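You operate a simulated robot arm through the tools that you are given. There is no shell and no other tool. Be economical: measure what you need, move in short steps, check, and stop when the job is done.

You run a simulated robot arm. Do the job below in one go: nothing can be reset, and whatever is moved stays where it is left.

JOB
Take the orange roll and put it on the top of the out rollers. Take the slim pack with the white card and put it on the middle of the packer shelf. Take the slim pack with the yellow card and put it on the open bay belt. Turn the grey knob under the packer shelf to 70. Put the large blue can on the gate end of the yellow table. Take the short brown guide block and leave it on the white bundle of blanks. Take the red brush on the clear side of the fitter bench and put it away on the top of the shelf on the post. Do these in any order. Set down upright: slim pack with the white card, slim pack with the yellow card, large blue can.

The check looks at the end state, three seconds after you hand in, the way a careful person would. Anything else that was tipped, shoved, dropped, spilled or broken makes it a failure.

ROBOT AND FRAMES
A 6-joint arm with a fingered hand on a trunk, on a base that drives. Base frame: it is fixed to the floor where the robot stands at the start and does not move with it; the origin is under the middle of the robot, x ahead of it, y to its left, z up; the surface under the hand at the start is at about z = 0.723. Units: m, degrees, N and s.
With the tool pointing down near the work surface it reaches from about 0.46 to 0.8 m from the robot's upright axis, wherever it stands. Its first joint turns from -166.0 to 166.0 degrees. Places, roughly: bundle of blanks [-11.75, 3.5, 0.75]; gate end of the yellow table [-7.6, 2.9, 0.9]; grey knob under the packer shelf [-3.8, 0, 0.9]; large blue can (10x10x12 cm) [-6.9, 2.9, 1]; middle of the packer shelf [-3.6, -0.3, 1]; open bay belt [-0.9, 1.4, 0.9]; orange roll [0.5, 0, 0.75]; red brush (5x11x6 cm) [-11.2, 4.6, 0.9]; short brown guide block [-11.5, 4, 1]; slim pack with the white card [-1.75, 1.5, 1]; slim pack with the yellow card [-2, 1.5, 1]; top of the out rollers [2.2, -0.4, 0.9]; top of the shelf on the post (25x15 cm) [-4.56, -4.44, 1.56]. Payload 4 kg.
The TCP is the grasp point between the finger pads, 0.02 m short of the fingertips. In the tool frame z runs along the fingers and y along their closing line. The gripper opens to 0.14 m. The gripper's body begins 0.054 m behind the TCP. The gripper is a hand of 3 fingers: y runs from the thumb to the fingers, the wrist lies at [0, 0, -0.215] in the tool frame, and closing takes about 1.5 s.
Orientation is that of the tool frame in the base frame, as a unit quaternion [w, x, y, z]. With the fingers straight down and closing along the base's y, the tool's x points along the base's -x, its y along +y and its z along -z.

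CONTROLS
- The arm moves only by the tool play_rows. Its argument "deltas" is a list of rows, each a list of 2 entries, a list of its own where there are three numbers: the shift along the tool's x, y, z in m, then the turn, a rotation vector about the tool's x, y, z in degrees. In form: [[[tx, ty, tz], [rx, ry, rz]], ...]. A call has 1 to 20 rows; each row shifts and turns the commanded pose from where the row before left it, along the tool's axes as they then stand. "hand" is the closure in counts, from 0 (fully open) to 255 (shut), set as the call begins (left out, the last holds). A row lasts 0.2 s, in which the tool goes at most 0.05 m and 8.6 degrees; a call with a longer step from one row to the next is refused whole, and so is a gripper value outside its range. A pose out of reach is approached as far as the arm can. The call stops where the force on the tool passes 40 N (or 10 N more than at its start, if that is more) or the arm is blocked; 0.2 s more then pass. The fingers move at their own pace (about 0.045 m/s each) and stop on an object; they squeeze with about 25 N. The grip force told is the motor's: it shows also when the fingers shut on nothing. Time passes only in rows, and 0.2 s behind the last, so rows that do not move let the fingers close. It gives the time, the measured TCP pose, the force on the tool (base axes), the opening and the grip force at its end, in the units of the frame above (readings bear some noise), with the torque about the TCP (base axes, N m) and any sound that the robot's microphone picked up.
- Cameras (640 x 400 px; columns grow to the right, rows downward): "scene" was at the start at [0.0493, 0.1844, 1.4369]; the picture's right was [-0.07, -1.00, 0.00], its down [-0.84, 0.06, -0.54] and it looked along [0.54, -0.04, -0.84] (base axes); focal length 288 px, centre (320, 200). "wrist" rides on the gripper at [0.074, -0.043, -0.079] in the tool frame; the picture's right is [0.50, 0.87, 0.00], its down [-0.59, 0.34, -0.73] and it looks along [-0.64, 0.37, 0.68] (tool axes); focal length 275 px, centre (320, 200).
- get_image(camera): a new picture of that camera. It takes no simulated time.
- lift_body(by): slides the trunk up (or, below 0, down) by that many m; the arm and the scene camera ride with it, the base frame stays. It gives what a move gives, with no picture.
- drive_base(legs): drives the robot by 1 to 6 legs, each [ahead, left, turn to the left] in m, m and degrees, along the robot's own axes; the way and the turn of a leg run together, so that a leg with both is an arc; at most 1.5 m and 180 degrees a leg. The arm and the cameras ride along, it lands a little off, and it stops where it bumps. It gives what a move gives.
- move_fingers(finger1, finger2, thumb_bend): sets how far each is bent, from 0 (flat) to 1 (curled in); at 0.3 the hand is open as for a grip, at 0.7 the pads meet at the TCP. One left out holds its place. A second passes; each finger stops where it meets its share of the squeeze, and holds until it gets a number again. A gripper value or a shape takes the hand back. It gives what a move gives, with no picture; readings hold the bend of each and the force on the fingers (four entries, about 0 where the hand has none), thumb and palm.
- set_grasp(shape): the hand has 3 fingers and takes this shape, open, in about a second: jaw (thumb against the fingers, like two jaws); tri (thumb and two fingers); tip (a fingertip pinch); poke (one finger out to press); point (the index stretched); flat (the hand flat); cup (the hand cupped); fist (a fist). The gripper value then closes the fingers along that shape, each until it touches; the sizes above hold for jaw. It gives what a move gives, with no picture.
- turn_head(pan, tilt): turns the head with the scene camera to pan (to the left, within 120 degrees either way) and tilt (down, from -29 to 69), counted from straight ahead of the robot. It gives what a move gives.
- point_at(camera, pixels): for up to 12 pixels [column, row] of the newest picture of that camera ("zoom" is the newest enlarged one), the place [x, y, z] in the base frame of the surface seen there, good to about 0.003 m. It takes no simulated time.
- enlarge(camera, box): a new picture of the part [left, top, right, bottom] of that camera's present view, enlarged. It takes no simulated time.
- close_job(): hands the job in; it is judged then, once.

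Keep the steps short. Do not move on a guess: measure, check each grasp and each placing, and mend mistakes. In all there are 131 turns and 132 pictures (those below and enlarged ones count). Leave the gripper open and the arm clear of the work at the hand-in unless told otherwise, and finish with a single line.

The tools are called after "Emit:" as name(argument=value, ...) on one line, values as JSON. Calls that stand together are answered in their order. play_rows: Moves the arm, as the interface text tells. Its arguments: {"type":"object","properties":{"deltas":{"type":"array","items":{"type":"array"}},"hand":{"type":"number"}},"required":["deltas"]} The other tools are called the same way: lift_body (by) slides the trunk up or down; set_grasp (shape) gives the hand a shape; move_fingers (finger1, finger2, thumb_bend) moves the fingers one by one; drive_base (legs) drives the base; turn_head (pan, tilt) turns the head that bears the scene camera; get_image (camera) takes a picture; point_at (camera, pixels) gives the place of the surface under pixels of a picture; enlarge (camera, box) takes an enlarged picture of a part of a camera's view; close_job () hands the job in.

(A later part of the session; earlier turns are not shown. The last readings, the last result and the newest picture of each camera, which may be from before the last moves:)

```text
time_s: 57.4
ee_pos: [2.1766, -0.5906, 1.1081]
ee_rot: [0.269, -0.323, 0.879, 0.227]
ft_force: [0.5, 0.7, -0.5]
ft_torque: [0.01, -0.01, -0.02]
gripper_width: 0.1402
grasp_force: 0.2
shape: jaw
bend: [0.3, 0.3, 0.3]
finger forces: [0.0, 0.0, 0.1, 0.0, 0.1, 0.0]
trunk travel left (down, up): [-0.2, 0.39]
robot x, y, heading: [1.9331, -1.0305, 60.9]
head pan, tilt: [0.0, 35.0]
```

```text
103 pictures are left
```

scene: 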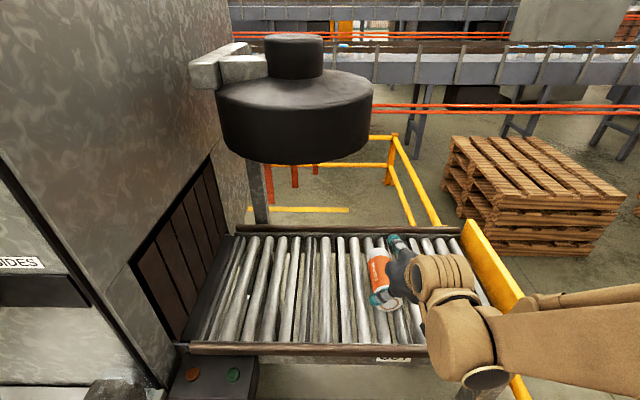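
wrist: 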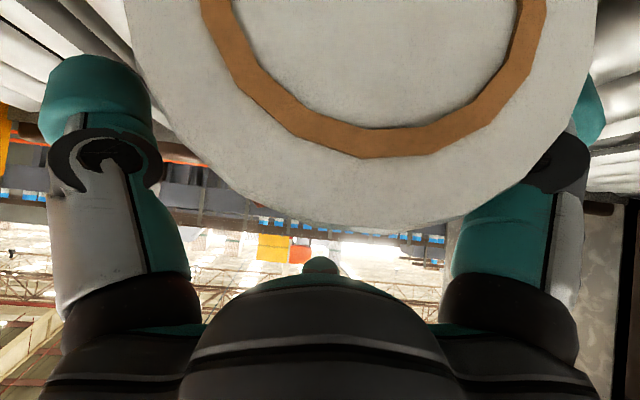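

The roll lies well on the rollers. I back out, drive to the left past the pallet, and straighten the hand.

Emit:
drive_base(legs=[[-0.6, 0, 0], [-0.5, 0, 0], [0, 1.1, 0], [0, 1.1, 0]])

Emit:
play_rows(deltas=[[[0, 0, 0], [2.8, 7.7, 0]], [[0, 0, 0], [2.8, 7.7, 0]], [[0, 0, 0], [2.8, 7.7, 0]], [[0, 0, 0], [2.8, 7.7, 0]], [[0, 0, 0], [2.8, 7.7, 0]], [[0, 0, 0], [0, 0, -7]], [[0, 0, 0], [0, 0, -7]], [[0, 0, 0], [0, 0, -7]]])

Emit:
turn_head(pan=50, tilt=25)

Emit:
get_image(camera="scene")

```text
time_s: 73.6
ee_pos: [-0.2325, -0.4646, 1.1074]
ee_rot: [0.271, -0.313, 0.882, 0.224]
ft_force: [-0.1, 0.2, -0.4]
ft_torque: [0.02, 0.05, -0.02]
gripper_width: 0.1402
grasp_force: 0.1
shape: jaw
bend: [0.3, 0.3, 0.3]
finger forces: [0.1, 0.0, 0.0, 0.0, 0.1, 0.1]
trunk travel left (down, up): [-0.2, 0.39]
robot x, y, heading: [-0.4862, -0.9018, 59.4]
head pan, tilt: [0.0, 35.0]
```

```text
time_s: 75.4
ee_pos: [-0.2325, -0.4657, 1.1066]
ee_rot: [0.002, -0.502, 0.865, 0.001]
ft_force: [0.0, 0.3, 0.5]
ft_torque: [-0.01, -0.01, 0.0]
gripper_width: 0.1403
grasp_force: 0.1
shape: jaw
bend: [0.3, 0.3, 0.3]
finger forces: [0.1, 0.1, 0.0, 0.0, 0.1, 0.1]
trunk travel left (down, up): [-0.2, 0.39]
robot x, y, heading: [-0.4845, -0.8987, 59.5]
head pan, tilt: [0.0, 35.0]
```

```text
time_s: 76.6
ee_pos: [-0.231, -0.4649, 1.1064]
ee_rot: [0.002, -0.501, 0.866, 0.001]
ft_force: [-0.7, -0.3, 0.1]
ft_torque: [0.01, 0.02, 0.01]
gripper_width: 0.14
grasp_force: 0.0
shape: jaw
bend: [0.3, 0.3, 0.3]
finger forces: [0.0, 0.0, 0.0, 0.0, 0.0, 0.1]
trunk travel left (down, up): [-0.2, 0.39]
robot x, y, heading: [-0.4831, -0.9057, 59.5]
head pan, tilt: [50.0, 25.0]
```

```text
102 pictures are left
```

scene: 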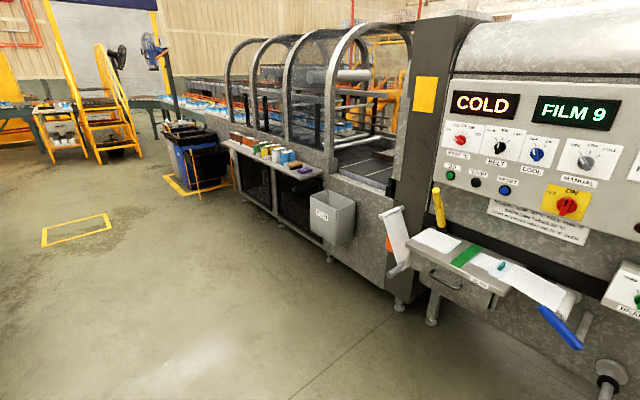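

I see the packs on the side shelf near (275,150) and the open bay near (360,165). I measure and enlarge them.

Emit:
point_at(camera="scene", pixels=[[240, 145], [290, 165], [275, 155], [370, 175], [345, 165], [335, 215], [250, 180], [400, 300], [395, 240], [200, 185], [380, 155], [360, 260]])

Emit:
enlarge(camera="scene", box=[215, 110, 335, 210])

Emit:
enlarge(camera="scene", box=[300, 110, 440, 220])

```text
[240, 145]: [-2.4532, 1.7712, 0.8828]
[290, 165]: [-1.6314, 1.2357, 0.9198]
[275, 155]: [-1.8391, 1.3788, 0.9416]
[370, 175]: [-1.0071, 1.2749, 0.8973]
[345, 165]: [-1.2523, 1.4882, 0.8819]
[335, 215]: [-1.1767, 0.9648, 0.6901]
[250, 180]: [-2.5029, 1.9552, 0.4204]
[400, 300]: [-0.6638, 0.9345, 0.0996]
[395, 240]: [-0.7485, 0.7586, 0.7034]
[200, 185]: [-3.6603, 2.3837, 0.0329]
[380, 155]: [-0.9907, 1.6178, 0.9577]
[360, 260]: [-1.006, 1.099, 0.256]
```

```text
4.00 times, centred on (275, 160) of scene
```

zoom: 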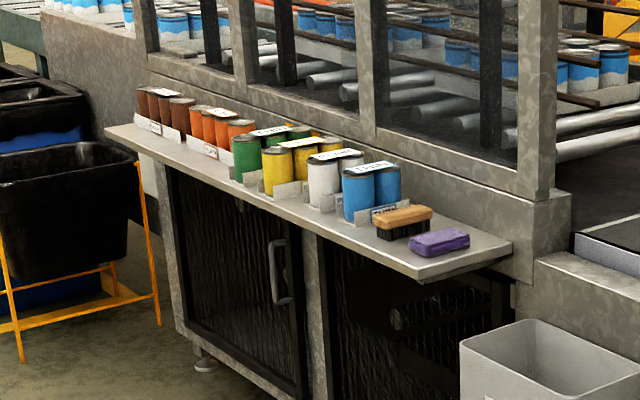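

```text
3.64 times, centred on (370, 165) of scene
```

zoom: 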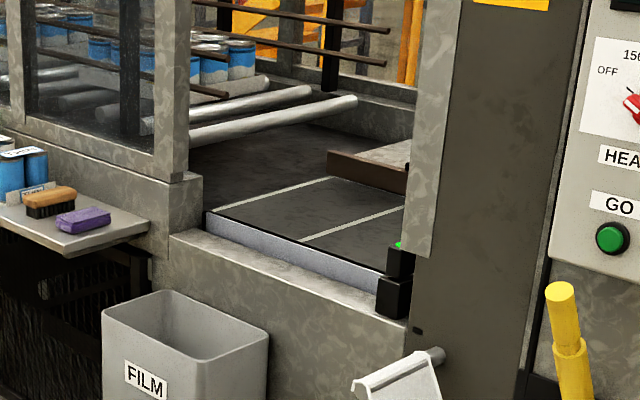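

I drive along to stand in front of the shelf with the packs.

Emit:
drive_base(legs=[[0, 1.1, 0], [0, 1.1, 0], [0.45, 0, 0]])

Emit:
turn_head(pan=5, tilt=30)

Emit:
get_image(camera="scene")

```text
time_s: 89.8
ee_pos: [-1.8735, 1.0552, 1.1069]
ee_rot: [0.003, -0.494, 0.87, 0.001]
ft_force: [-0.3, 0.1, -1.7]
ft_torque: [-0.04, 0.05, -0.04]
gripper_width: 0.1402
grasp_force: 0.2
shape: jaw
bend: [0.3, 0.3, 0.3]
finger forces: [0.0, 0.0, 0.0, 0.0, 0.0, 0.0]
trunk travel left (down, up): [-0.2, 0.39]
robot x, y, heading: [-2.1323, 0.6203, 58.5]
head pan, tilt: [50.0, 25.0]
```

```text
time_s: 91.0
ee_pos: [-1.8737, 1.0541, 1.1074]
ee_rot: [0.002, -0.494, 0.869, 0.001]
ft_force: [-0.8, -0.8, -0.2]
ft_torque: [-0.02, 0.02, -0.01]
gripper_width: 0.1399
grasp_force: 0.0
shape: jaw
bend: [0.3, 0.3, 0.3]
finger forces: [0.0, 0.1, 0.0, 0.0, 0.0, 0.0]
trunk travel left (down, up): [-0.2, 0.39]
robot x, y, heading: [-2.1354, 0.6225, 58.7]
head pan, tilt: [5.0, 30.0]
```

```text
99 pictures are left
```

scene: 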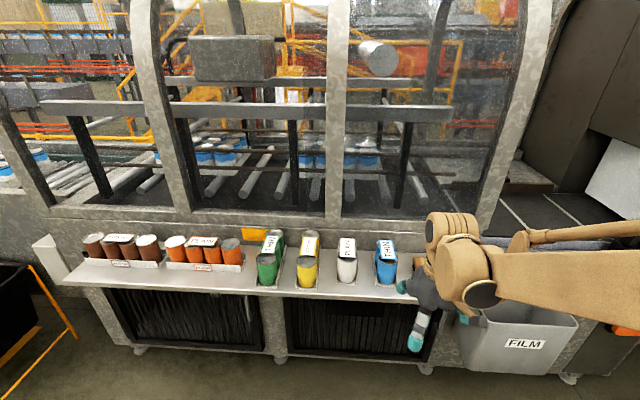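

Emit:
enlarge(camera="scene", box=[220, 220, 420, 300])

Emit:
point_at(camera="scene", pixels=[[309, 242], [306, 265], [306, 285], [347, 245], [347, 265], [347, 283], [386, 245], [270, 245], [265, 265], [330, 290], [330, 270], [330, 255]])

```text
3.20 times, centred on (320, 260) of scene
```

zoom: 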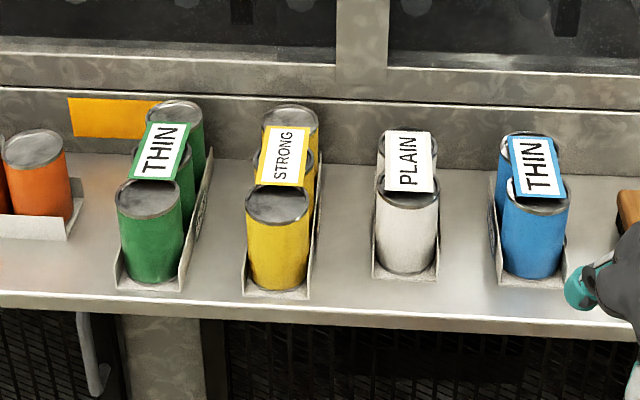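

```text
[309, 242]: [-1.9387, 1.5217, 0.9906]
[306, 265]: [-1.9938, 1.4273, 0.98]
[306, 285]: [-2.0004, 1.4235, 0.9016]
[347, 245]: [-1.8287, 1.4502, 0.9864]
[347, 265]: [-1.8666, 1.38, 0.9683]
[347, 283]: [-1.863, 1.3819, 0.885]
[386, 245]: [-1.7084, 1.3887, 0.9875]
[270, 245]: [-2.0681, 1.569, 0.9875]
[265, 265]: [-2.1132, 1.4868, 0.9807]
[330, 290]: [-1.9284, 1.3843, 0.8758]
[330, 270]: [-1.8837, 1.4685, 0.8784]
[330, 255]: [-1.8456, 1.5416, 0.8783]
```

The white card reads PLAIN and the yellow card reads STRONG. I measure both packs precisely on the zoom.

Emit:
point_at(camera="zoom", pixels=[[390, 202], [425, 205], [382, 160], [435, 150], [408, 135], [408, 160], [378, 230], [437, 230], [408, 272], [372, 275], [440, 270], [408, 187]])

Emit:
point_at(camera="zoom", pixels=[[265, 210], [300, 212], [290, 118], [285, 150], [265, 130], [318, 160], [250, 240], [306, 245], [278, 287], [312, 230], [505, 220], [180, 240]])

```text
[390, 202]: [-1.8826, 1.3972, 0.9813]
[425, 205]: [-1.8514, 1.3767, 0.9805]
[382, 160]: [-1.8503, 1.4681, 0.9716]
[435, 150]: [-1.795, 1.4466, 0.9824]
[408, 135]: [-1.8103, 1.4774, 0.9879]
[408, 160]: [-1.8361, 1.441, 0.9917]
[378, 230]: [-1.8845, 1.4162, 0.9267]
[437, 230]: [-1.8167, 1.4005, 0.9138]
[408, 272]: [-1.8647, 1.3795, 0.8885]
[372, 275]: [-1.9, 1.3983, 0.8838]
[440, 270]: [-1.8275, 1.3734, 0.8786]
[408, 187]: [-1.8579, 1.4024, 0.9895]
```

```text
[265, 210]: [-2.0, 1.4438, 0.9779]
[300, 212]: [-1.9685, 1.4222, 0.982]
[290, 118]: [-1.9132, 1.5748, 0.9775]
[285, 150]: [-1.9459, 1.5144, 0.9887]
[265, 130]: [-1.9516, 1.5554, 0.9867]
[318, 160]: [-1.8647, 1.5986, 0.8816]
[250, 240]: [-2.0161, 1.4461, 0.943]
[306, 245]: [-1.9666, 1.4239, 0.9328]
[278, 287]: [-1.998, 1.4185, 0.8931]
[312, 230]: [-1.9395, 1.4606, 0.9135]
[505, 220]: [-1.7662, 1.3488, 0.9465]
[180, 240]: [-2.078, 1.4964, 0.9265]
```

The packs are upright, tops at z 0.98–0.99, about 0.066 m wide and 0.135 m apart. I drive closer: 0.25 ahead, 0.15 left.

Emit:
drive_base(legs=[[0.25, 0.15, 0.9]])

Emit:
turn_head(pan=0, tilt=50)

Emit:
get_image(camera="scene")

Emit:
get_image(camera="wrist")

```text
time_s: 93.0
ee_pos: [-1.8814, 1.3502, 1.1067]
ee_rot: [0.001, -0.501, 0.865, 0.001]
ft_force: [0.4, 1.4, -0.5]
ft_torque: [-0.04, 0.0, 0.01]
gripper_width: 0.1402
grasp_force: 0.1
shape: jaw
bend: [0.3, 0.3, 0.3]
finger forces: [0.0, 0.1, 0.0, 0.0, 0.0, 0.0]
trunk travel left (down, up): [-0.2, 0.39]
robot x, y, heading: [-2.1292, 0.9155, 59.5]
head pan, tilt: [5.0, 30.0]
```

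```text
time_s: 93.8
ee_pos: [-1.8817, 1.3496, 1.1068]
ee_rot: [0.002, -0.501, 0.865, 0.001]
ft_force: [0.2, -0.2, 0.5]
ft_torque: [0.0, 0.03, -0.01]
gripper_width: 0.14
grasp_force: 0.0
shape: jaw
bend: [0.3, 0.3, 0.3]
finger forces: [0.1, 0.0, 0.0, 0.0, 0.1, 0.1]
trunk travel left (down, up): [-0.2, 0.39]
robot x, y, heading: [-2.1315, 0.9154, 59.4]
head pan, tilt: [0.0, 50.0]
```

```text
97 pictures are left
```

scene: 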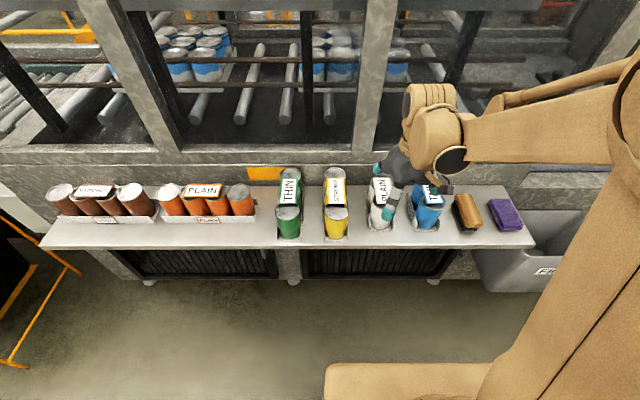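

```text
96 pictures are left
```

wrist: 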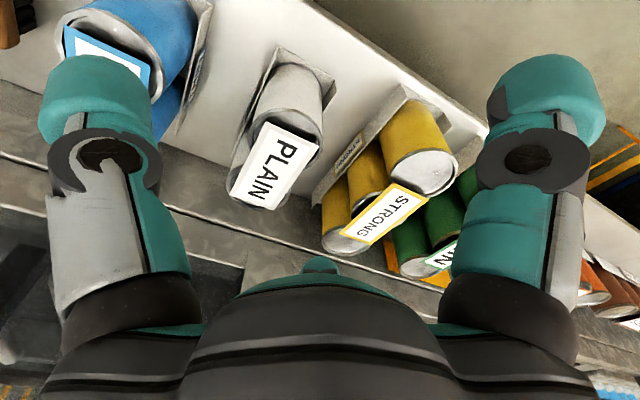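

From the wrist view I measure the can tops of both packs.

Emit:
point_at(camera="wrist", pixels=[[425, 172], [455, 170], [388, 170], [420, 155], [345, 243], [330, 235], [390, 210], [350, 120], [295, 70], [275, 185], [440, 190], [400, 90]])

Emit:
enlarge(camera="wrist", box=[210, 20, 510, 270])

Emit:
enlarge(camera="scene", box=[260, 150, 420, 260])

```text
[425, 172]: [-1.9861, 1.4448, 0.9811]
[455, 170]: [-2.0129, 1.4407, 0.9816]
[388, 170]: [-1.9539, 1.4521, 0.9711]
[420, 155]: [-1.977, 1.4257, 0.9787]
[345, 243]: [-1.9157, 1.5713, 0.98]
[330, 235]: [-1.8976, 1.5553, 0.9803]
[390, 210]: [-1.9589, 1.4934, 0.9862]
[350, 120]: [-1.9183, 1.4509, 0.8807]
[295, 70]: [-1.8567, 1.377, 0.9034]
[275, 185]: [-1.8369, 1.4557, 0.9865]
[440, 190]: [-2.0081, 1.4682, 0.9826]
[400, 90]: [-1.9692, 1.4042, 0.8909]
```

```text
1.60 times, centred on (360, 145) of wrist
```

zoom: 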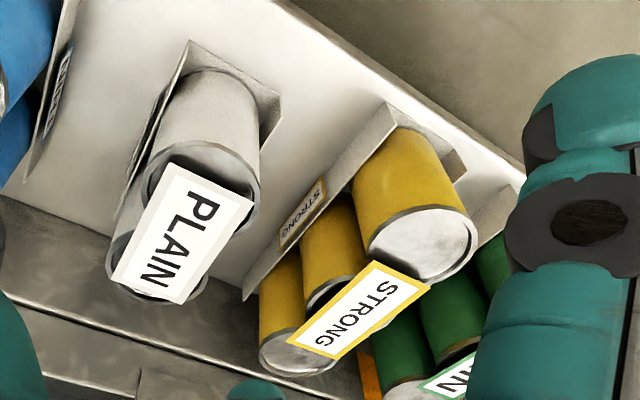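

```text
3.64 times, centred on (340, 205) of scene
```

zoom: 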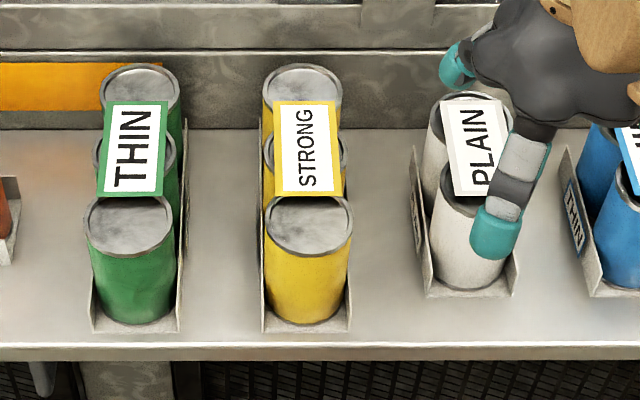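

Yellow pack centre is (-1.951, 1.508). I narrow the hand to about 0.105 m and move above the pack, still high.

Emit:
play_rows(deltas=[[[-0.0255, 0.035, 0], [0, 0, 0]], [[-0.0255, 0.035, 0], [0, 0, 0]], [[-0.0255, 0.035, 0], [0, 0, 0]], [[-0.0255, 0.035, 0], [0, 0, 0]], [[0, 0, 0], [0, 0, 0]]], hand=64)

Emit:
get_image(camera="wrist")

Emit:
enlarge(camera="scene", box=[240, 120, 440, 260])

```text
time_s: 95.0
ee_pos: [-1.9494, 1.5064, 1.1085]
ee_rot: [0.002, -0.5, 0.866, 0.001]
ft_force: [1.0, 0.2, -0.3]
ft_torque: [0.02, 0.02, 0.0]
gripper_width: 0.105
grasp_force: 0.0
shape: jaw
bend: [0.25, 0.25, 0.24]
finger forces: [0.0, 0.0, 0.0, 0.1, 0.0, 0.1]
trunk travel left (down, up): [-0.2, 0.39]
robot x, y, heading: [-2.1336, 0.9122, 59.7]
head pan, tilt: [0.0, 50.0]
```

```text
93 pictures are left
```

wrist: 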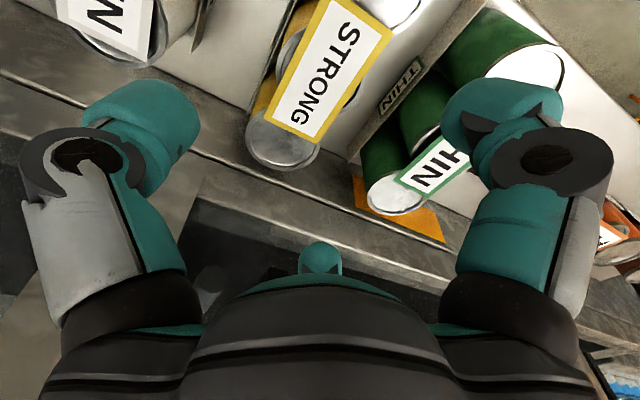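

```text
2.86 times, centred on (340, 190) of scene
```

zoom: 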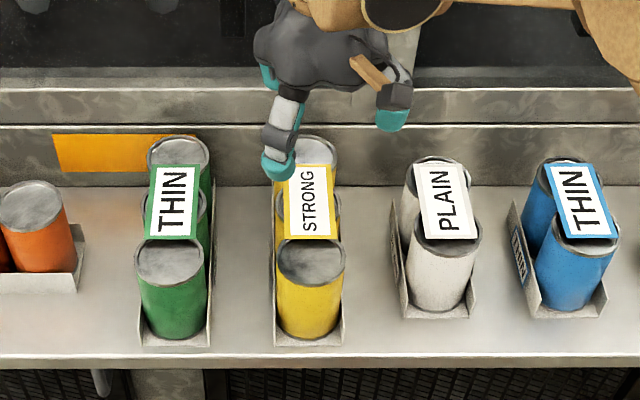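

I'm centred above the pack. I descend to z 0.963.

Emit:
play_rows(deltas=[[[0, 0, 0.04], [0, 0, 0]], [[0, 0, 0.04], [0, 0, 0]], [[0, 0, 0.03], [0, 0, 0]], [[0, 0, 0.02], [0, 0, 0]], [[0, 0, 0.015], [0, 0, 0]], [[0, 0, 0], [0, 0, 0]]])

Emit:
enlarge(camera="scene", box=[240, 140, 400, 260])

```text
time_s: 95.8
ee_pos: [-1.9513, 1.5074, 1.0048]
ee_rot: [0.002, -0.5, 0.866, 0.002]
ft_force: [1.3, 0.5, 27.1]
ft_torque: [0.03, 0.94, -0.01]
gripper_width: 0.1042
grasp_force: 0.0
shape: jaw
bend: [0.22, 0.23, 0.24]
finger forces: [17.5, 9.8, 0.1, 0.0, 0.0, 0.0]
trunk travel left (down, up): [-0.2, 0.39]
robot x, y, heading: [-2.1363, 0.9174, 59.5]
head pan, tilt: [0.0, 50.0]
stopped in row 4: the force on the tool passed its limit at 69 N (the readings are from after the stop); the commanded pose is now the measured one
```

```text
3.33 times, centred on (320, 200) of scene
```

zoom: 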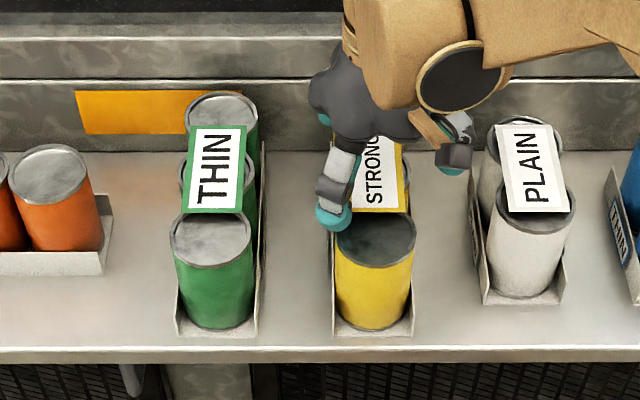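

The fingertips landed on the can rims: the real clear opening is about 3.5 cm less than the width reading. I raise, open to 0.125 and look again.

Emit:
play_rows(deltas=[[[0, 0, -0.02], [0, 0, 0]], [[0, 0.003, -0.03], [0, 0, 0]], [[0, 0, 0], [0, 0, 0]], [[0, 0, 0], [0, 0, 0]]], hand=25)

Emit:
enlarge(camera="scene", box=[240, 140, 400, 260])

Emit:
get_image(camera="wrist")

```text
time_s: 96.8
ee_pos: [-1.9528, 1.5102, 1.054]
ee_rot: [0.002, -0.501, 0.865, 0.002]
ft_force: [-0.2, 0.7, 0.5]
ft_torque: [0.01, -0.03, -0.06]
gripper_width: 0.126
grasp_force: 0.0
shape: jaw
bend: [0.24, 0.24, 0.23]
finger forces: [0.1, 0.0, 0.0, 0.1, 0.1, 0.0]
trunk travel left (down, up): [-0.2, 0.39]
robot x, y, heading: [-2.1323, 0.9079, 59.4]
head pan, tilt: [0.0, 50.0]
```

```text
3.33 times, centred on (320, 200) of scene
```

zoom: 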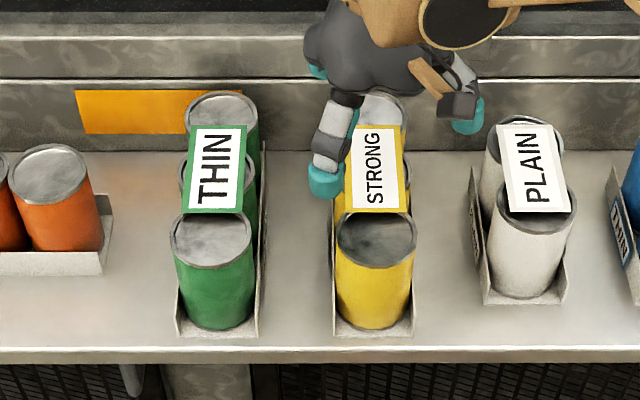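

```text
89 pictures are left
```

wrist: 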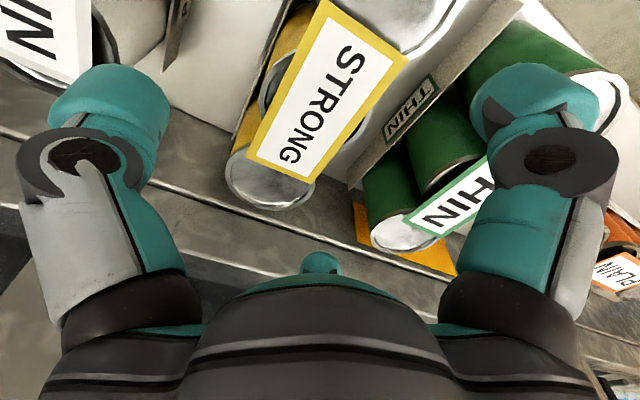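

Emit:
point_at(camera="zoom", pixels=[[325, 180], [312, 185], [340, 185], [465, 125], [455, 125], [480, 110], [315, 72], [385, 105], [435, 60]])

```text
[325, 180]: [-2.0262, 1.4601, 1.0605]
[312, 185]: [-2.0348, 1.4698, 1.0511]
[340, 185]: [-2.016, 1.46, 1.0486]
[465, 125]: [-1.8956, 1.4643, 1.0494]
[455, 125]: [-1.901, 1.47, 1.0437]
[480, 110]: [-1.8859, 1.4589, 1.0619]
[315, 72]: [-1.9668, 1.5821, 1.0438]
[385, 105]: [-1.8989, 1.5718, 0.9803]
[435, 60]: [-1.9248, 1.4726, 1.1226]
```

The gap between the fingers is centred about 1.6 cm off the TCP, towards the thumb. I shift 1.6 cm along +y, check, then go down in the next step.

Emit:
play_rows(deltas=[[[0, 0.016, 0], [0, 0, 0]], [[0, 0, 0.02], [0, 0, 0]], [[0, 0, 0], [0, 0, 0]]])

Emit:
enlarge(camera="scene", box=[240, 140, 400, 260])

```text
time_s: 97.6
ee_pos: [-1.9682, 1.5183, 1.0338]
ee_rot: [0.001, -0.501, 0.866, 0.003]
ft_force: [-0.6, -0.9, -0.3]
ft_torque: [-0.01, 0.01, -0.02]
gripper_width: 0.126
grasp_force: 0.0
shape: jaw
bend: [0.24, 0.24, 0.23]
finger forces: [0.0, 0.1, 0.0, 0.0, 0.0, 0.1]
trunk travel left (down, up): [-0.2, 0.39]
robot x, y, heading: [-2.1326, 0.9146, 59.6]
head pan, tilt: [0.0, 50.0]
```

```text
3.33 times, centred on (320, 200) of scene
```

zoom: 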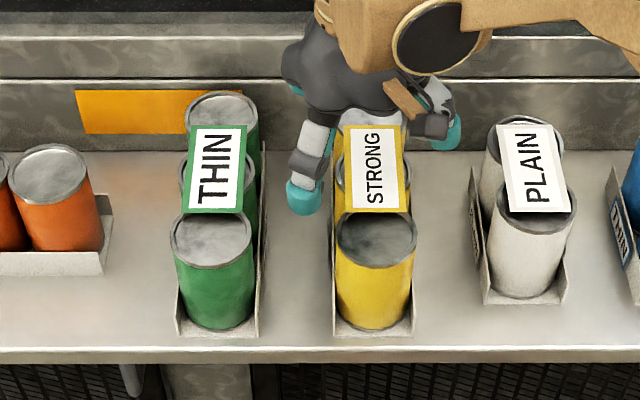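

The gap now straddles the pack evenly. I descend to z 0.966.

Emit:
play_rows(deltas=[[[0, 0, 0.02], [0, 0, 0]], [[0, 0, 0.02], [0, 0, 0]], [[0, 0, 0.015], [0, 0, 0]], [[0, 0, 0.013], [0, 0, 0]], [[0, 0, 0], [0, 0, 0]]])

Emit:
enlarge(camera="scene", box=[240, 140, 400, 260])

```text
time_s: 98.8
ee_pos: [-1.9663, 1.5178, 0.9652]
ee_rot: [0.001, -0.502, 0.865, 0.002]
ft_force: [0.6, -0.4, -0.1]
ft_torque: [0.04, -0.04, 0.0]
gripper_width: 0.1264
grasp_force: 0.0
shape: jaw
bend: [0.24, 0.24, 0.23]
finger forces: [0.0, 0.0, 0.1, 0.0, 0.0, 0.0]
trunk travel left (down, up): [-0.2, 0.39]
robot x, y, heading: [-2.1286, 0.9158, 59.6]
head pan, tilt: [0.0, 50.0]
```

```text
3.33 times, centred on (320, 200) of scene
```

zoom: 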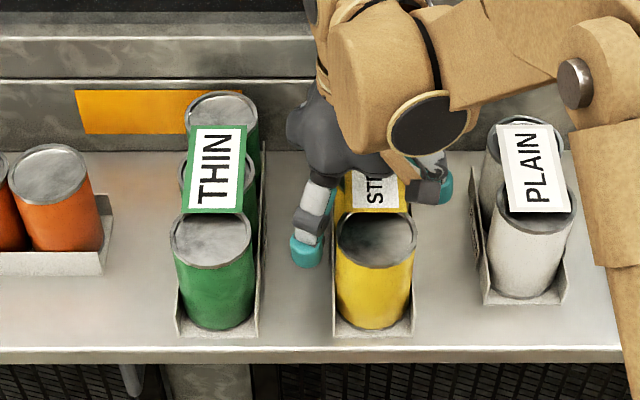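

No contact. I close the hand.

Emit:
play_rows(deltas=[[[0, 0, 0.008], [0, 0, 0]], [[0, 0, 0], [0, 0, 0]], [[0, 0, 0], [0, 0, 0]], [[0, 0, 0], [0, 0, 0]], [[0, 0, 0], [0, 0, 0]], [[0, 0, 0], [0, 0, 0]], [[0, 0, 0], [0, 0, 0]], [[0, 0, 0], [0, 0, 0]]], hand=255)

Emit:
enlarge(camera="scene", box=[240, 140, 400, 260])

```text
time_s: 100.6
ee_pos: [-1.9674, 1.5179, 0.9567]
ee_rot: [0.001, -0.501, 0.865, 0.001]
ft_force: [-2.1, 0.8, 0.1]
ft_torque: [0.06, 0.14, -0.02]
gripper_width: 0.0844
grasp_force: 25.3
shape: jaw
bend: [0.35, 0.35, 0.23]
finger forces: [17.5, 18.5, 0.0, 0.0, 33.5, 0.0]
trunk travel left (down, up): [-0.2, 0.39]
robot x, y, heading: [-2.1306, 0.9138, 59.5]
head pan, tilt: [0.0, 50.0]
```

```text
3.33 times, centred on (320, 200) of scene
```

zoom: 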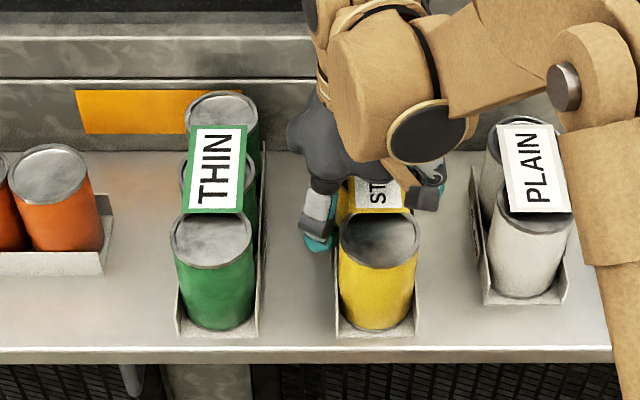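

The grip is balanced. I lift 5 cm and check.

Emit:
play_rows(deltas=[[[0, 0, -0.01], [0, 0, 0]], [[0, 0, -0.02], [0, 0, 0]], [[0, 0, -0.02], [0, 0, 0]], [[0, 0, 0], [0, 0, 0]]])

Emit:
enlarge(camera="scene", box=[240, 140, 400, 260])

```text
time_s: 101.6
ee_pos: [-1.9669, 1.5197, 1.0057]
ee_rot: [0.0, -0.501, 0.865, 0.001]
ft_force: [0.2, -0.6, -9.6]
ft_torque: [0.12, 0.18, -0.01]
gripper_width: 0.0841
grasp_force: 24.9
shape: jaw
bend: [0.35, 0.36, 0.23]
finger forces: [17.0, 17.8, 0.0, 0.1, 34.2, 0.1]
trunk travel left (down, up): [-0.2, 0.39]
robot x, y, heading: [-2.1326, 0.9156, 59.3]
head pan, tilt: [0.0, 50.0]
```

```text
3.33 times, centred on (320, 200) of scene
```

zoom: 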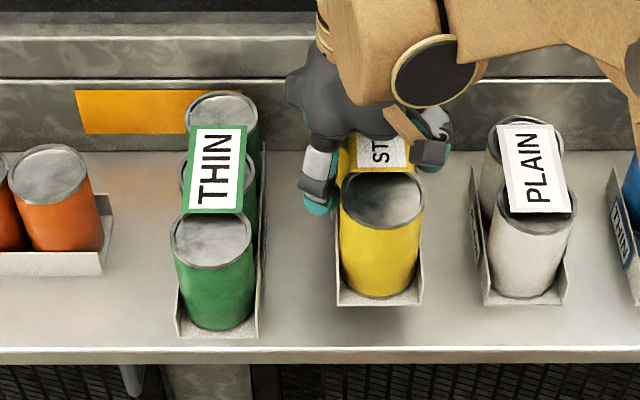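

The whole pack with its tray came up, about 1 kg. I raise it a bit more, back off, and look at the bay.

Emit:
play_rows(deltas=[[[0, 0, -0.03], [0, 0, 0]], [[0.02, 0, -0.03], [0, 0, 0]], [[0.02, 0, -0.03], [0, 0, 0]], [[0.02, 0, -0.02], [0, 0, 0]]])

Emit:
drive_base(legs=[[-0.45, 0, 0], [0, -0.65, 0]])

Emit:
turn_head(pan=0, tilt=35)

Emit:
get_image(camera="scene")

```text
time_s: 102.6
ee_pos: [-1.9973, 1.4659, 1.118]
ee_rot: [0.001, -0.5, 0.866, 0.002]
ft_force: [0.0, -0.7, -9.8]
ft_torque: [0.12, 0.15, 0.0]
gripper_width: 0.0842
grasp_force: 24.6
shape: jaw
bend: [0.36, 0.36, 0.23]
finger forces: [16.8, 17.9, 0.0, 0.0, 34.5, 0.1]
trunk travel left (down, up): [-0.2, 0.39]
robot x, y, heading: [-2.1334, 0.9108, 59.6]
head pan, tilt: [0.0, 50.0]
```

```text
time_s: 108.5
ee_pos: [-1.67, 0.7347, 1.1184]
ee_rot: [0.002, -0.492, 0.871, 0.002]
ft_force: [0.6, 0.1, -9.7]
ft_torque: [0.18, 0.16, 0.03]
gripper_width: 0.0841
grasp_force: 24.7
shape: jaw
bend: [0.36, 0.36, 0.23]
finger forces: [17.0, 17.8, 0.0, 0.1, 34.8, 0.0]
trunk travel left (down, up): [-0.2, 0.39]
robot x, y, heading: [-1.8161, 0.1851, 58.2]
head pan, tilt: [0.0, 50.0]
```

```text
time_s: 109.3
ee_pos: [-1.669, 0.7358, 1.1181]
ee_rot: [0.001, -0.492, 0.871, 0.003]
ft_force: [0.0, -0.5, -11.7]
ft_torque: [0.15, 0.19, 0.02]
gripper_width: 0.0841
grasp_force: 25.1
shape: jaw
bend: [0.36, 0.36, 0.23]
finger forces: [17.0, 17.7, 0.1, 0.0, 34.7, 0.1]
trunk travel left (down, up): [-0.2, 0.39]
robot x, y, heading: [-1.8143, 0.186, 58.3]
head pan, tilt: [0.0, 35.0]
```

```text
84 pictures are left
```

scene: 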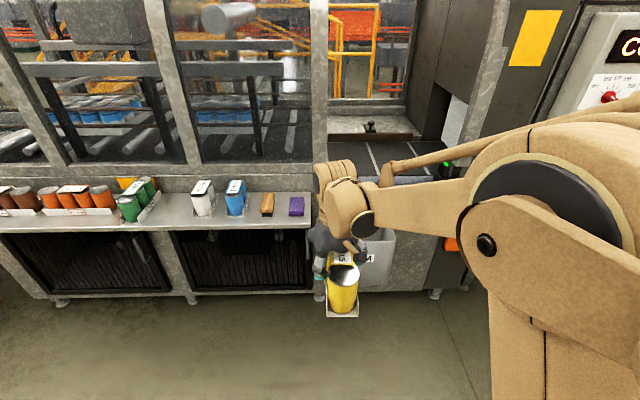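

The green pack looks skewed compared with before, so I check it.

Emit:
enlarge(camera="scene", box=[60, 160, 320, 260])

Emit:
point_at(camera="scene", pixels=[[128, 203], [150, 185], [382, 235], [350, 240], [375, 275], [350, 160], [400, 160], [330, 160], [385, 185], [370, 125], [310, 205], [455, 185]])

```text
2.46 times, centred on (190, 210) of scene
```

zoom: 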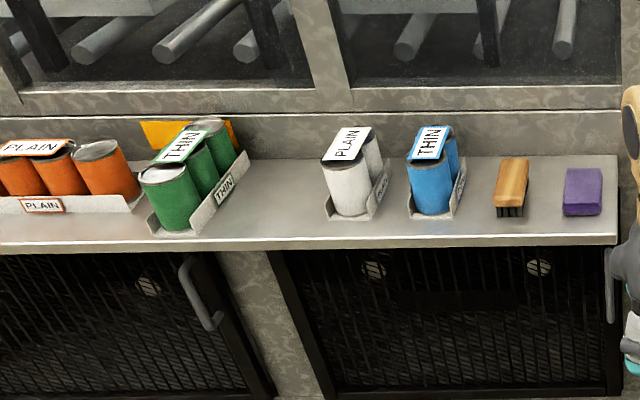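

```text
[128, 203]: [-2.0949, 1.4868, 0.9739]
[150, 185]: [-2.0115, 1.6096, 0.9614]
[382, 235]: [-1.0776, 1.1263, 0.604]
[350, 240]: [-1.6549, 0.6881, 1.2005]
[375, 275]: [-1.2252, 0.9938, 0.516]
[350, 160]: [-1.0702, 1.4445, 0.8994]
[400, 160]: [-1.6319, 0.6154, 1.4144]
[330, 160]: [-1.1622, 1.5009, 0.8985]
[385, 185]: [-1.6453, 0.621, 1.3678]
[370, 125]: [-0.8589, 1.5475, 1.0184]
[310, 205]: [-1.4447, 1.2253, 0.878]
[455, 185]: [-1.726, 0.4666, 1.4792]
```

That was only wide-angle perspective; the green pack hasn't moved. The belt is at z 0.899 and v about 0.6–0.9. I look down to see how far my base sticks out compared with the bin.

Emit:
turn_head(pan=-5, tilt=65)

Emit:
get_image(camera="scene")

Emit:
point_at(camera="scene", pixels=[[330, 300], [400, 300], [470, 300], [360, 330], [300, 320], [420, 280]])

```text
time_s: 110.3
ee_pos: [-1.669, 0.7345, 1.119]
ee_rot: [0.001, -0.492, 0.871, 0.002]
ft_force: [0.1, -0.6, -9.1]
ft_torque: [0.11, 0.16, 0.01]
gripper_width: 0.0842
grasp_force: 25.1
shape: jaw
bend: [0.36, 0.36, 0.23]
finger forces: [17.0, 17.8, 0.0, 0.1, 34.7, 0.0]
trunk travel left (down, up): [-0.2, 0.39]
robot x, y, heading: [-1.8202, 0.1857, 58.4]
head pan, tilt: [-5.0, 65.0]
```

```text
82 pictures are left
```

scene: 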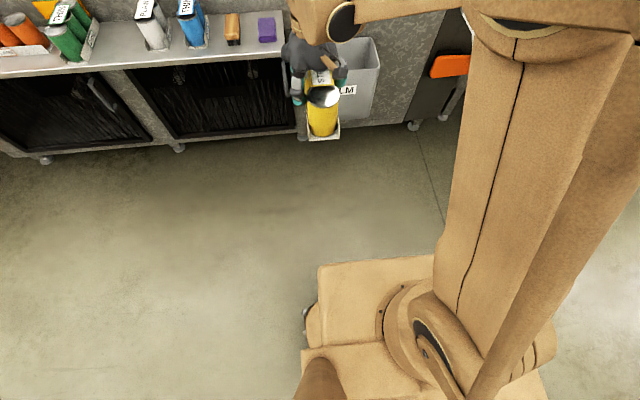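

```text
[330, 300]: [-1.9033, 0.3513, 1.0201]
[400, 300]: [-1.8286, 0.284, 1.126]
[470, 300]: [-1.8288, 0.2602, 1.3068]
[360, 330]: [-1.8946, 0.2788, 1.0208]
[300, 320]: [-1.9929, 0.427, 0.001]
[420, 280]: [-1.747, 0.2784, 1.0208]
```

My body reaches about 0.25 m ahead of its axis and the bin front is at v=0.236, so there is room to go to about v=-0.1. I drive in and move the hand straight ahead of me.

Emit:
drive_base(legs=[[0, -0.05, 1.4], [0.6, 0, 0]])

Emit:
play_rows(deltas=[[[0, -0.035, -0.02], [0, 0, 0]], [[0, -0.035, -0.02], [0, 0, 0]], [[0, -0.035, 0], [0, 0, 0]], [[0, -0.035, 0], [0, 0, 0]]])

Emit:
turn_head(pan=0, tilt=42)

Emit:
get_image(camera="scene")

```text
time_s: 114.2
ee_pos: [-1.3284, 1.2326, 1.1181]
ee_rot: [0.0, -0.498, 0.867, 0.001]
ft_force: [0.5, 0.1, -9.8]
ft_torque: [0.12, 0.15, -0.03]
gripper_width: 0.0842
grasp_force: 24.7
shape: jaw
bend: [0.36, 0.36, 0.23]
finger forces: [17.2, 18.0, 0.0, 0.1, 34.8, 0.0]
trunk travel left (down, up): [-0.2, 0.39]
robot x, y, heading: [-1.4674, 0.6792, 59.0]
head pan, tilt: [-5.0, 65.0]
```

```text
time_s: 115.2
ee_pos: [-1.2058, 1.1621, 1.1583]
ee_rot: [0.001, -0.498, 0.867, 0.002]
ft_force: [-0.2, -0.3, -10.2]
ft_torque: [0.16, 0.19, -0.03]
gripper_width: 0.0837
grasp_force: 25.2
shape: jaw
bend: [0.36, 0.36, 0.23]
finger forces: [17.1, 17.9, 0.0, 0.0, 34.9, 0.0]
trunk travel left (down, up): [-0.2, 0.39]
robot x, y, heading: [-1.4681, 0.6828, 59.1]
head pan, tilt: [-5.0, 65.0]
```

```text
time_s: 116.1
ee_pos: [-1.2077, 1.1625, 1.1587]
ee_rot: [0.001, -0.498, 0.867, 0.002]
ft_force: [0.2, 0.0, -9.9]
ft_torque: [0.1, 0.15, 0.0]
gripper_width: 0.0838
grasp_force: 25.0
shape: jaw
bend: [0.36, 0.36, 0.23]
finger forces: [17.1, 18.1, 0.0, 0.0, 34.9, 0.0]
trunk travel left (down, up): [-0.2, 0.39]
robot x, y, heading: [-1.4688, 0.6839, 59.1]
head pan, tilt: [0.0, 42.0]
```

```text
81 pictures are left
```

scene: 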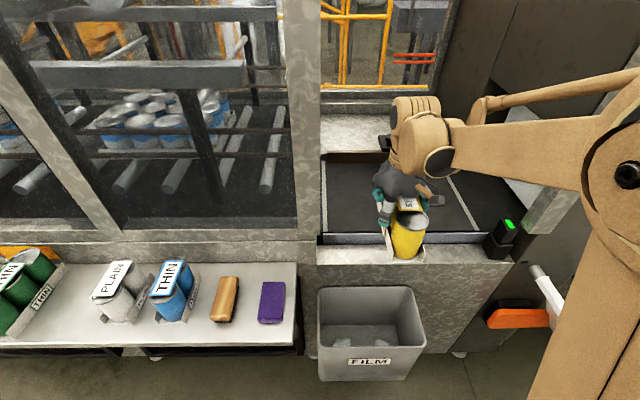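

Emit:
point_at(camera="scene", pixels=[[335, 225], [335, 195], [335, 165], [350, 255], [345, 240], [450, 220], [470, 200], [350, 190], [440, 235], [505, 245], [355, 140], [370, 365]])

Emit:
enlarge(camera="scene", box=[310, 130, 530, 270])

```text
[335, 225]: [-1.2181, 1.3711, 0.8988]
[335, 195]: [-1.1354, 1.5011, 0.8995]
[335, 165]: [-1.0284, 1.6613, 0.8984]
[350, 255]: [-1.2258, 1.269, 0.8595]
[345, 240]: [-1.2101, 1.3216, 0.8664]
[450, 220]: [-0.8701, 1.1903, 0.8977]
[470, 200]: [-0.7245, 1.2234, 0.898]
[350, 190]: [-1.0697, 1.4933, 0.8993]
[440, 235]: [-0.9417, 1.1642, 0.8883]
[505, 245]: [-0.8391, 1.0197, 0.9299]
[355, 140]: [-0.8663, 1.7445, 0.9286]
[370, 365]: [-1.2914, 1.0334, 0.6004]
```

```text
2.86 times, centred on (420, 200) of scene
```

zoom: 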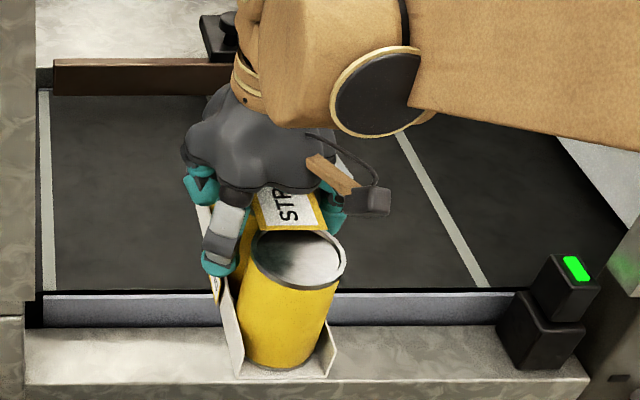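

The belt begins at v=0.555 at z 0.899, with lines at u -1.74 and -1.35. I'll turn the pack lengthwise to the belt to shorten the reach: a 4 cm drive, a 90° turn, then the shift over the belt while still high.

Emit:
drive_base(legs=[[0.04, 0, 0.5]])

Emit:
play_rows(deltas=[[[0, 0, 0], [0, 0, -8.2]], [[0, 0, 0], [0, 0, -8.2]], [[0, 0, 0], [0, 0, -8.2]], [[0, 0, 0], [0, 0, -8.2]], [[0, 0, 0], [0, 0, -8.2]], [[0, 0, 0], [0, 0, -8.2]], [[0, 0, 0], [0, 0, -8.2]], [[0, 0, 0], [0, 0, -8.2]], [[0, 0, 0], [0, 0, -8.2]], [[0, 0, 0], [0, 0, -8.2]], [[0, 0, 0], [0, 0, -8]], [[0.0158, -0.0388, 0], [0, 0, 0]], [[0.0158, -0.0388, 0], [0, 0, 0]], [[0.0158, -0.0388, 0], [0, 0, 0]], [[0.0158, -0.0388, 0], [0, 0, 0]], [[0.0158, -0.0388, 0], [0, 0, 0]], [[0, 0, 0], [0, 0, 0]]])

Emit:
get_image(camera="scene")

```text
time_s: 116.9
ee_pos: [-1.1913, 1.2, 1.1578]
ee_rot: [0.0, -0.502, 0.865, 0.001]
ft_force: [1.3, 1.1, -10.4]
ft_torque: [0.08, 0.2, 0.01]
gripper_width: 0.0837
grasp_force: 24.9
shape: jaw
bend: [0.36, 0.36, 0.23]
finger forces: [17.1, 18.0, 0.0, 0.0, 35.1, 0.0]
trunk travel left (down, up): [-0.2, 0.39]
robot x, y, heading: [-1.4436, 0.7181, 59.8]
head pan, tilt: [0.0, 42.0]
```

```text
time_s: 120.5
ee_pos: [-1.1025, 1.3626, 1.1612]
ee_rot: [-0.001, 0.953, -0.304, 0.005]
ft_force: [-0.6, -0.1, -9.1]
ft_torque: [-0.19, 0.15, -0.03]
gripper_width: 0.0826
grasp_force: 24.8
shape: jaw
bend: [0.37, 0.37, 0.22]
finger forces: [17.8, 18.9, 0.0, 0.1, 36.7, 0.0]
out of reach, approached as far as the arm can: row 11, 12, 13, 14, 15, 16
trunk travel left (down, up): [-0.2, 0.39]
robot x, y, heading: [-1.4437, 0.7125, 59.7]
head pan, tilt: [0.0, 42.0]
```

```text
79 pictures are left
```

scene: 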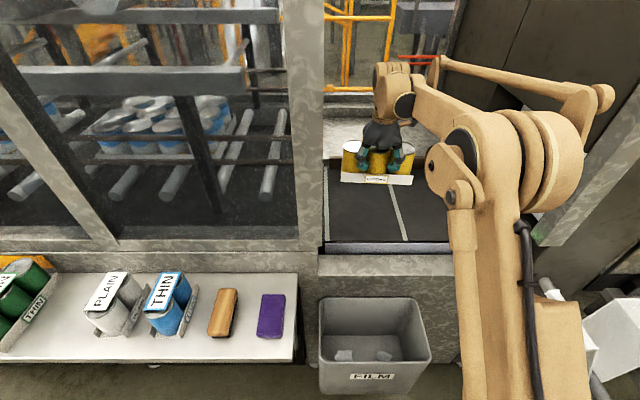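

The wrist stopped 5° short and the sideways shift didn't happen. I turn back 4° and shift +x 7 cm.

Emit:
play_rows(deltas=[[[0, 0, 0], [0, 0, 8]], [[0.02, 0, 0], [0, 0, 0]], [[0.02, 0, 0], [0, 0, 0]], [[0.02, 0, 0], [0, 0, 0]], [[0, 0, 0], [0, 0, 0]]])

Emit:
enlarge(camera="scene", box=[310, 120, 480, 260])

```text
time_s: 121.7
ee_pos: [-1.0607, 1.3213, 1.1597]
ee_rot: [-0.001, 0.933, -0.359, 0.001]
ft_force: [0.4, 0.1, -10.0]
ft_torque: [-0.17, 0.15, 0.03]
gripper_width: 0.0827
grasp_force: 25.0
shape: jaw
bend: [0.37, 0.37, 0.22]
finger forces: [18.0, 19.1, 0.1, 0.0, 37.1, 0.0]
trunk travel left (down, up): [-0.2, 0.39]
robot x, y, heading: [-1.451, 0.7164, 59.6]
head pan, tilt: [0.0, 42.0]
```

```text
2.86 times, centred on (395, 190) of scene
```

zoom: 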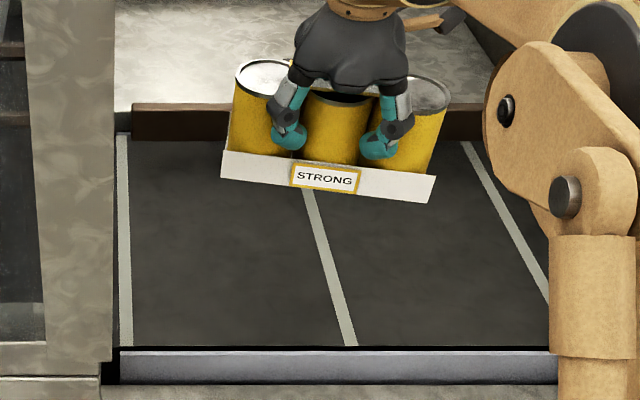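

I move 3.5 cm deeper over the belt and down 16 cm.

Emit:
play_rows(deltas=[[[-0.0071, -0.0342, 0], [0, 0, 0]], [[0, 0, 0.04], [0, 0, 0]], [[0, 0, 0.04], [0, 0, 0]], [[0, 0, 0.04], [0, 0, 0]], [[0, 0, 0.035], [0, 0, 0]], [[0, 0, 0], [0, 0, 0]]])

Emit:
enlarge(camera="scene", box=[310, 120, 480, 260])

```text
time_s: 123.1
ee_pos: [-1.0428, 1.3531, 1.004]
ee_rot: [-0.002, 0.933, -0.359, 0.001]
ft_force: [-0.9, -0.5, -10.6]
ft_torque: [-0.16, 0.21, 0.02]
gripper_width: 0.0829
grasp_force: 24.6
shape: jaw
bend: [0.37, 0.37, 0.22]
finger forces: [17.9, 18.9, 0.1, 0.0, 37.1, 0.1]
trunk travel left (down, up): [-0.2, 0.39]
robot x, y, heading: [-1.4474, 0.7191, 59.8]
head pan, tilt: [0.0, 42.0]
```

```text
2.86 times, centred on (395, 190) of scene
```

zoom: 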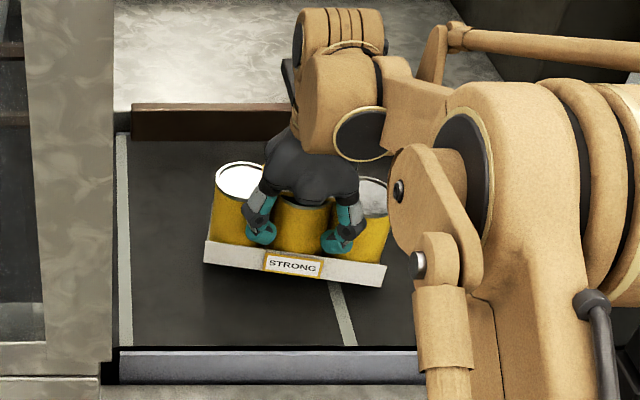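

Good position, well inside the belt. I lower gently.

Emit:
play_rows(deltas=[[[0, 0, 0.008], [0, 0, 0]], [[0, 0, 0.006], [0, 0, 0]], [[0, 0, 0.004], [0, 0, 0]], [[0, 0, 0.003], [0, 0, 0]], [[0, 0, 0], [0, 0, 0]]])

Emit:
play_rows(deltas=[[[0, 0, 0.002], [0, 0, 0]], [[0, 0, 0.002], [0, 0, 0]], [[0, 0, 0], [0, 0, 0]]])

Emit:
enlarge(camera="scene", box=[310, 120, 480, 260])

```text
time_s: 124.3
ee_pos: [-1.0411, 1.3534, 0.9838]
ee_rot: [-0.002, 0.933, -0.36, 0.002]
ft_force: [-0.2, 0.3, -9.7]
ft_torque: [-0.17, 0.18, -0.03]
gripper_width: 0.0828
grasp_force: 25.4
shape: jaw
bend: [0.37, 0.37, 0.22]
finger forces: [18.0, 19.0, 0.0, 0.0, 37.3, 0.1]
trunk travel left (down, up): [-0.2, 0.39]
robot x, y, heading: [-1.4479, 0.7168, 59.7]
head pan, tilt: [0.0, 42.0]
```

```text
time_s: 125.1
ee_pos: [-1.0425, 1.3525, 0.9793]
ee_rot: [-0.001, 0.933, -0.36, 0.001]
ft_force: [-0.9, 0.5, -10.3]
ft_torque: [-0.18, 0.15, 0.01]
gripper_width: 0.0823
grasp_force: 25.2
shape: jaw
bend: [0.37, 0.37, 0.22]
finger forces: [17.9, 19.0, 0.1, 0.1, 37.3, 0.0]
trunk travel left (down, up): [-0.2, 0.39]
robot x, y, heading: [-1.445, 0.7178, 59.6]
head pan, tilt: [0.0, 42.0]
```

```text
2.86 times, centred on (395, 190) of scene
```

zoom: 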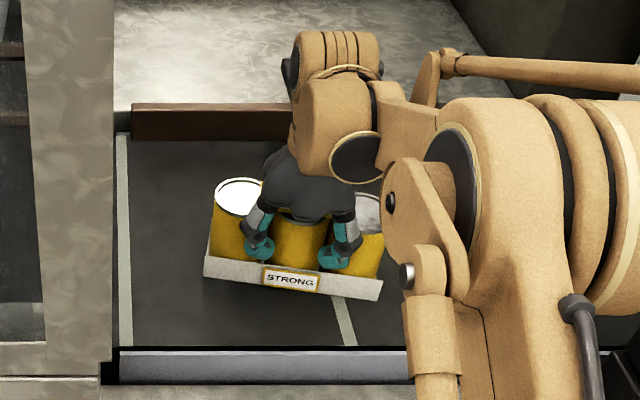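

Emit:
play_rows(deltas=[[[0, 0, 0.002], [0, 0, 0]], [[0, 0, 0.002], [0, 0, 0]], [[0, 0, 0.0], [0, 0, 0]], [[0, 0, 0], [0, 0, 0]]])

Emit:
play_rows(deltas=[[[0, 0, 0.002], [0, 0, 0]], [[0, 0, 0.001], [0, 0, 0]], [[0, 0, 0], [0, 0, 0]]])

```text
time_s: 126.1
ee_pos: [-1.0428, 1.3535, 0.9765]
ee_rot: [-0.002, 0.933, -0.359, 0.001]
ft_force: [5.4, 10.0, 14.0]
ft_torque: [0.25, -0.23, 0.16]
gripper_width: 0.0829
grasp_force: 25.4
shape: jaw
bend: [0.37, 0.37, 0.21]
finger forces: [14.4, 15.4, 0.0, 0.0, 44.7, 0.0]
trunk travel left (down, up): [-0.2, 0.39]
robot x, y, heading: [-1.4499, 0.7133, 59.9]
head pan, tilt: [0.0, 42.0]
```

```text
time_s: 127.1
ee_pos: [-1.0437, 1.3513, 0.9749]
ee_rot: [-0.004, 0.933, -0.36, 0.002]
ft_force: [0.8, 3.5, 20.7]
ft_torque: [0.2, -0.19, 0.21]
gripper_width: 0.0815
grasp_force: 25.0
shape: jaw
bend: [0.38, 0.38, 0.19]
finger forces: [19.9, 21.4, 0.0, 0.0, 50.1, 0.0]
trunk travel left (down, up): [-0.2, 0.39]
robot x, y, heading: [-1.4484, 0.7207, 59.9]
head pan, tilt: [0.0, 42.0]
stopped in row 3: the force on the tool passed its limit at 40 N (the readings are from after the stop); the commanded pose is now the measured one
```

It is seated. I ease up 1 mm, open only as far as needed, and look.

Emit:
play_rows(deltas=[[[0, 0, -0.002], [0, 0, 0]], [[0, 0, 0], [0, 0, 0]], [[0, 0, 0], [0, 0, 0]], [[0, 0, 0], [0, 0, 0]], [[0, 0, 0], [0, 0, 0]], [[0, 0, 0], [0, 0, 0]], [[0, 0, 0], [0, 0, 0]]], hand=0)

Emit:
enlarge(camera="scene", box=[310, 120, 480, 260])

```text
time_s: 128.7
ee_pos: [-1.0411, 1.3526, 0.9769]
ee_rot: [-0.002, 0.933, -0.36, 0.001]
ft_force: [11.9, 15.4, 23.8]
ft_torque: [0.55, -0.57, 0.05]
gripper_width: 0.1396
grasp_force: 0.1
shape: jaw
bend: [0.3, 0.3, 0.24]
finger forces: [0.1, 0.0, 0.0, 0.0, 29.6, 0.0]
trunk travel left (down, up): [-0.2, 0.39]
robot x, y, heading: [-1.4439, 0.7128, 59.7]
head pan, tilt: [0.0, 42.0]
```

```text
2.86 times, centred on (395, 190) of scene
```

zoom: 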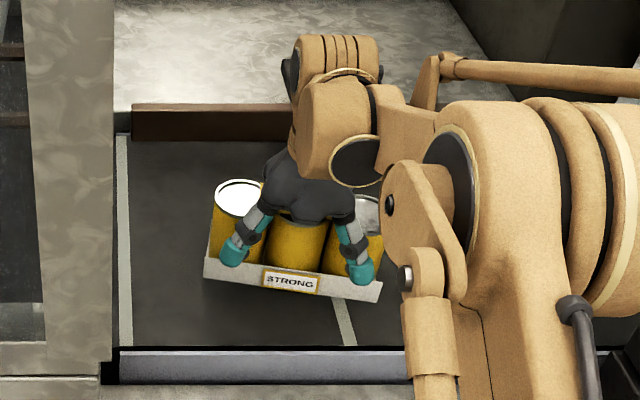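

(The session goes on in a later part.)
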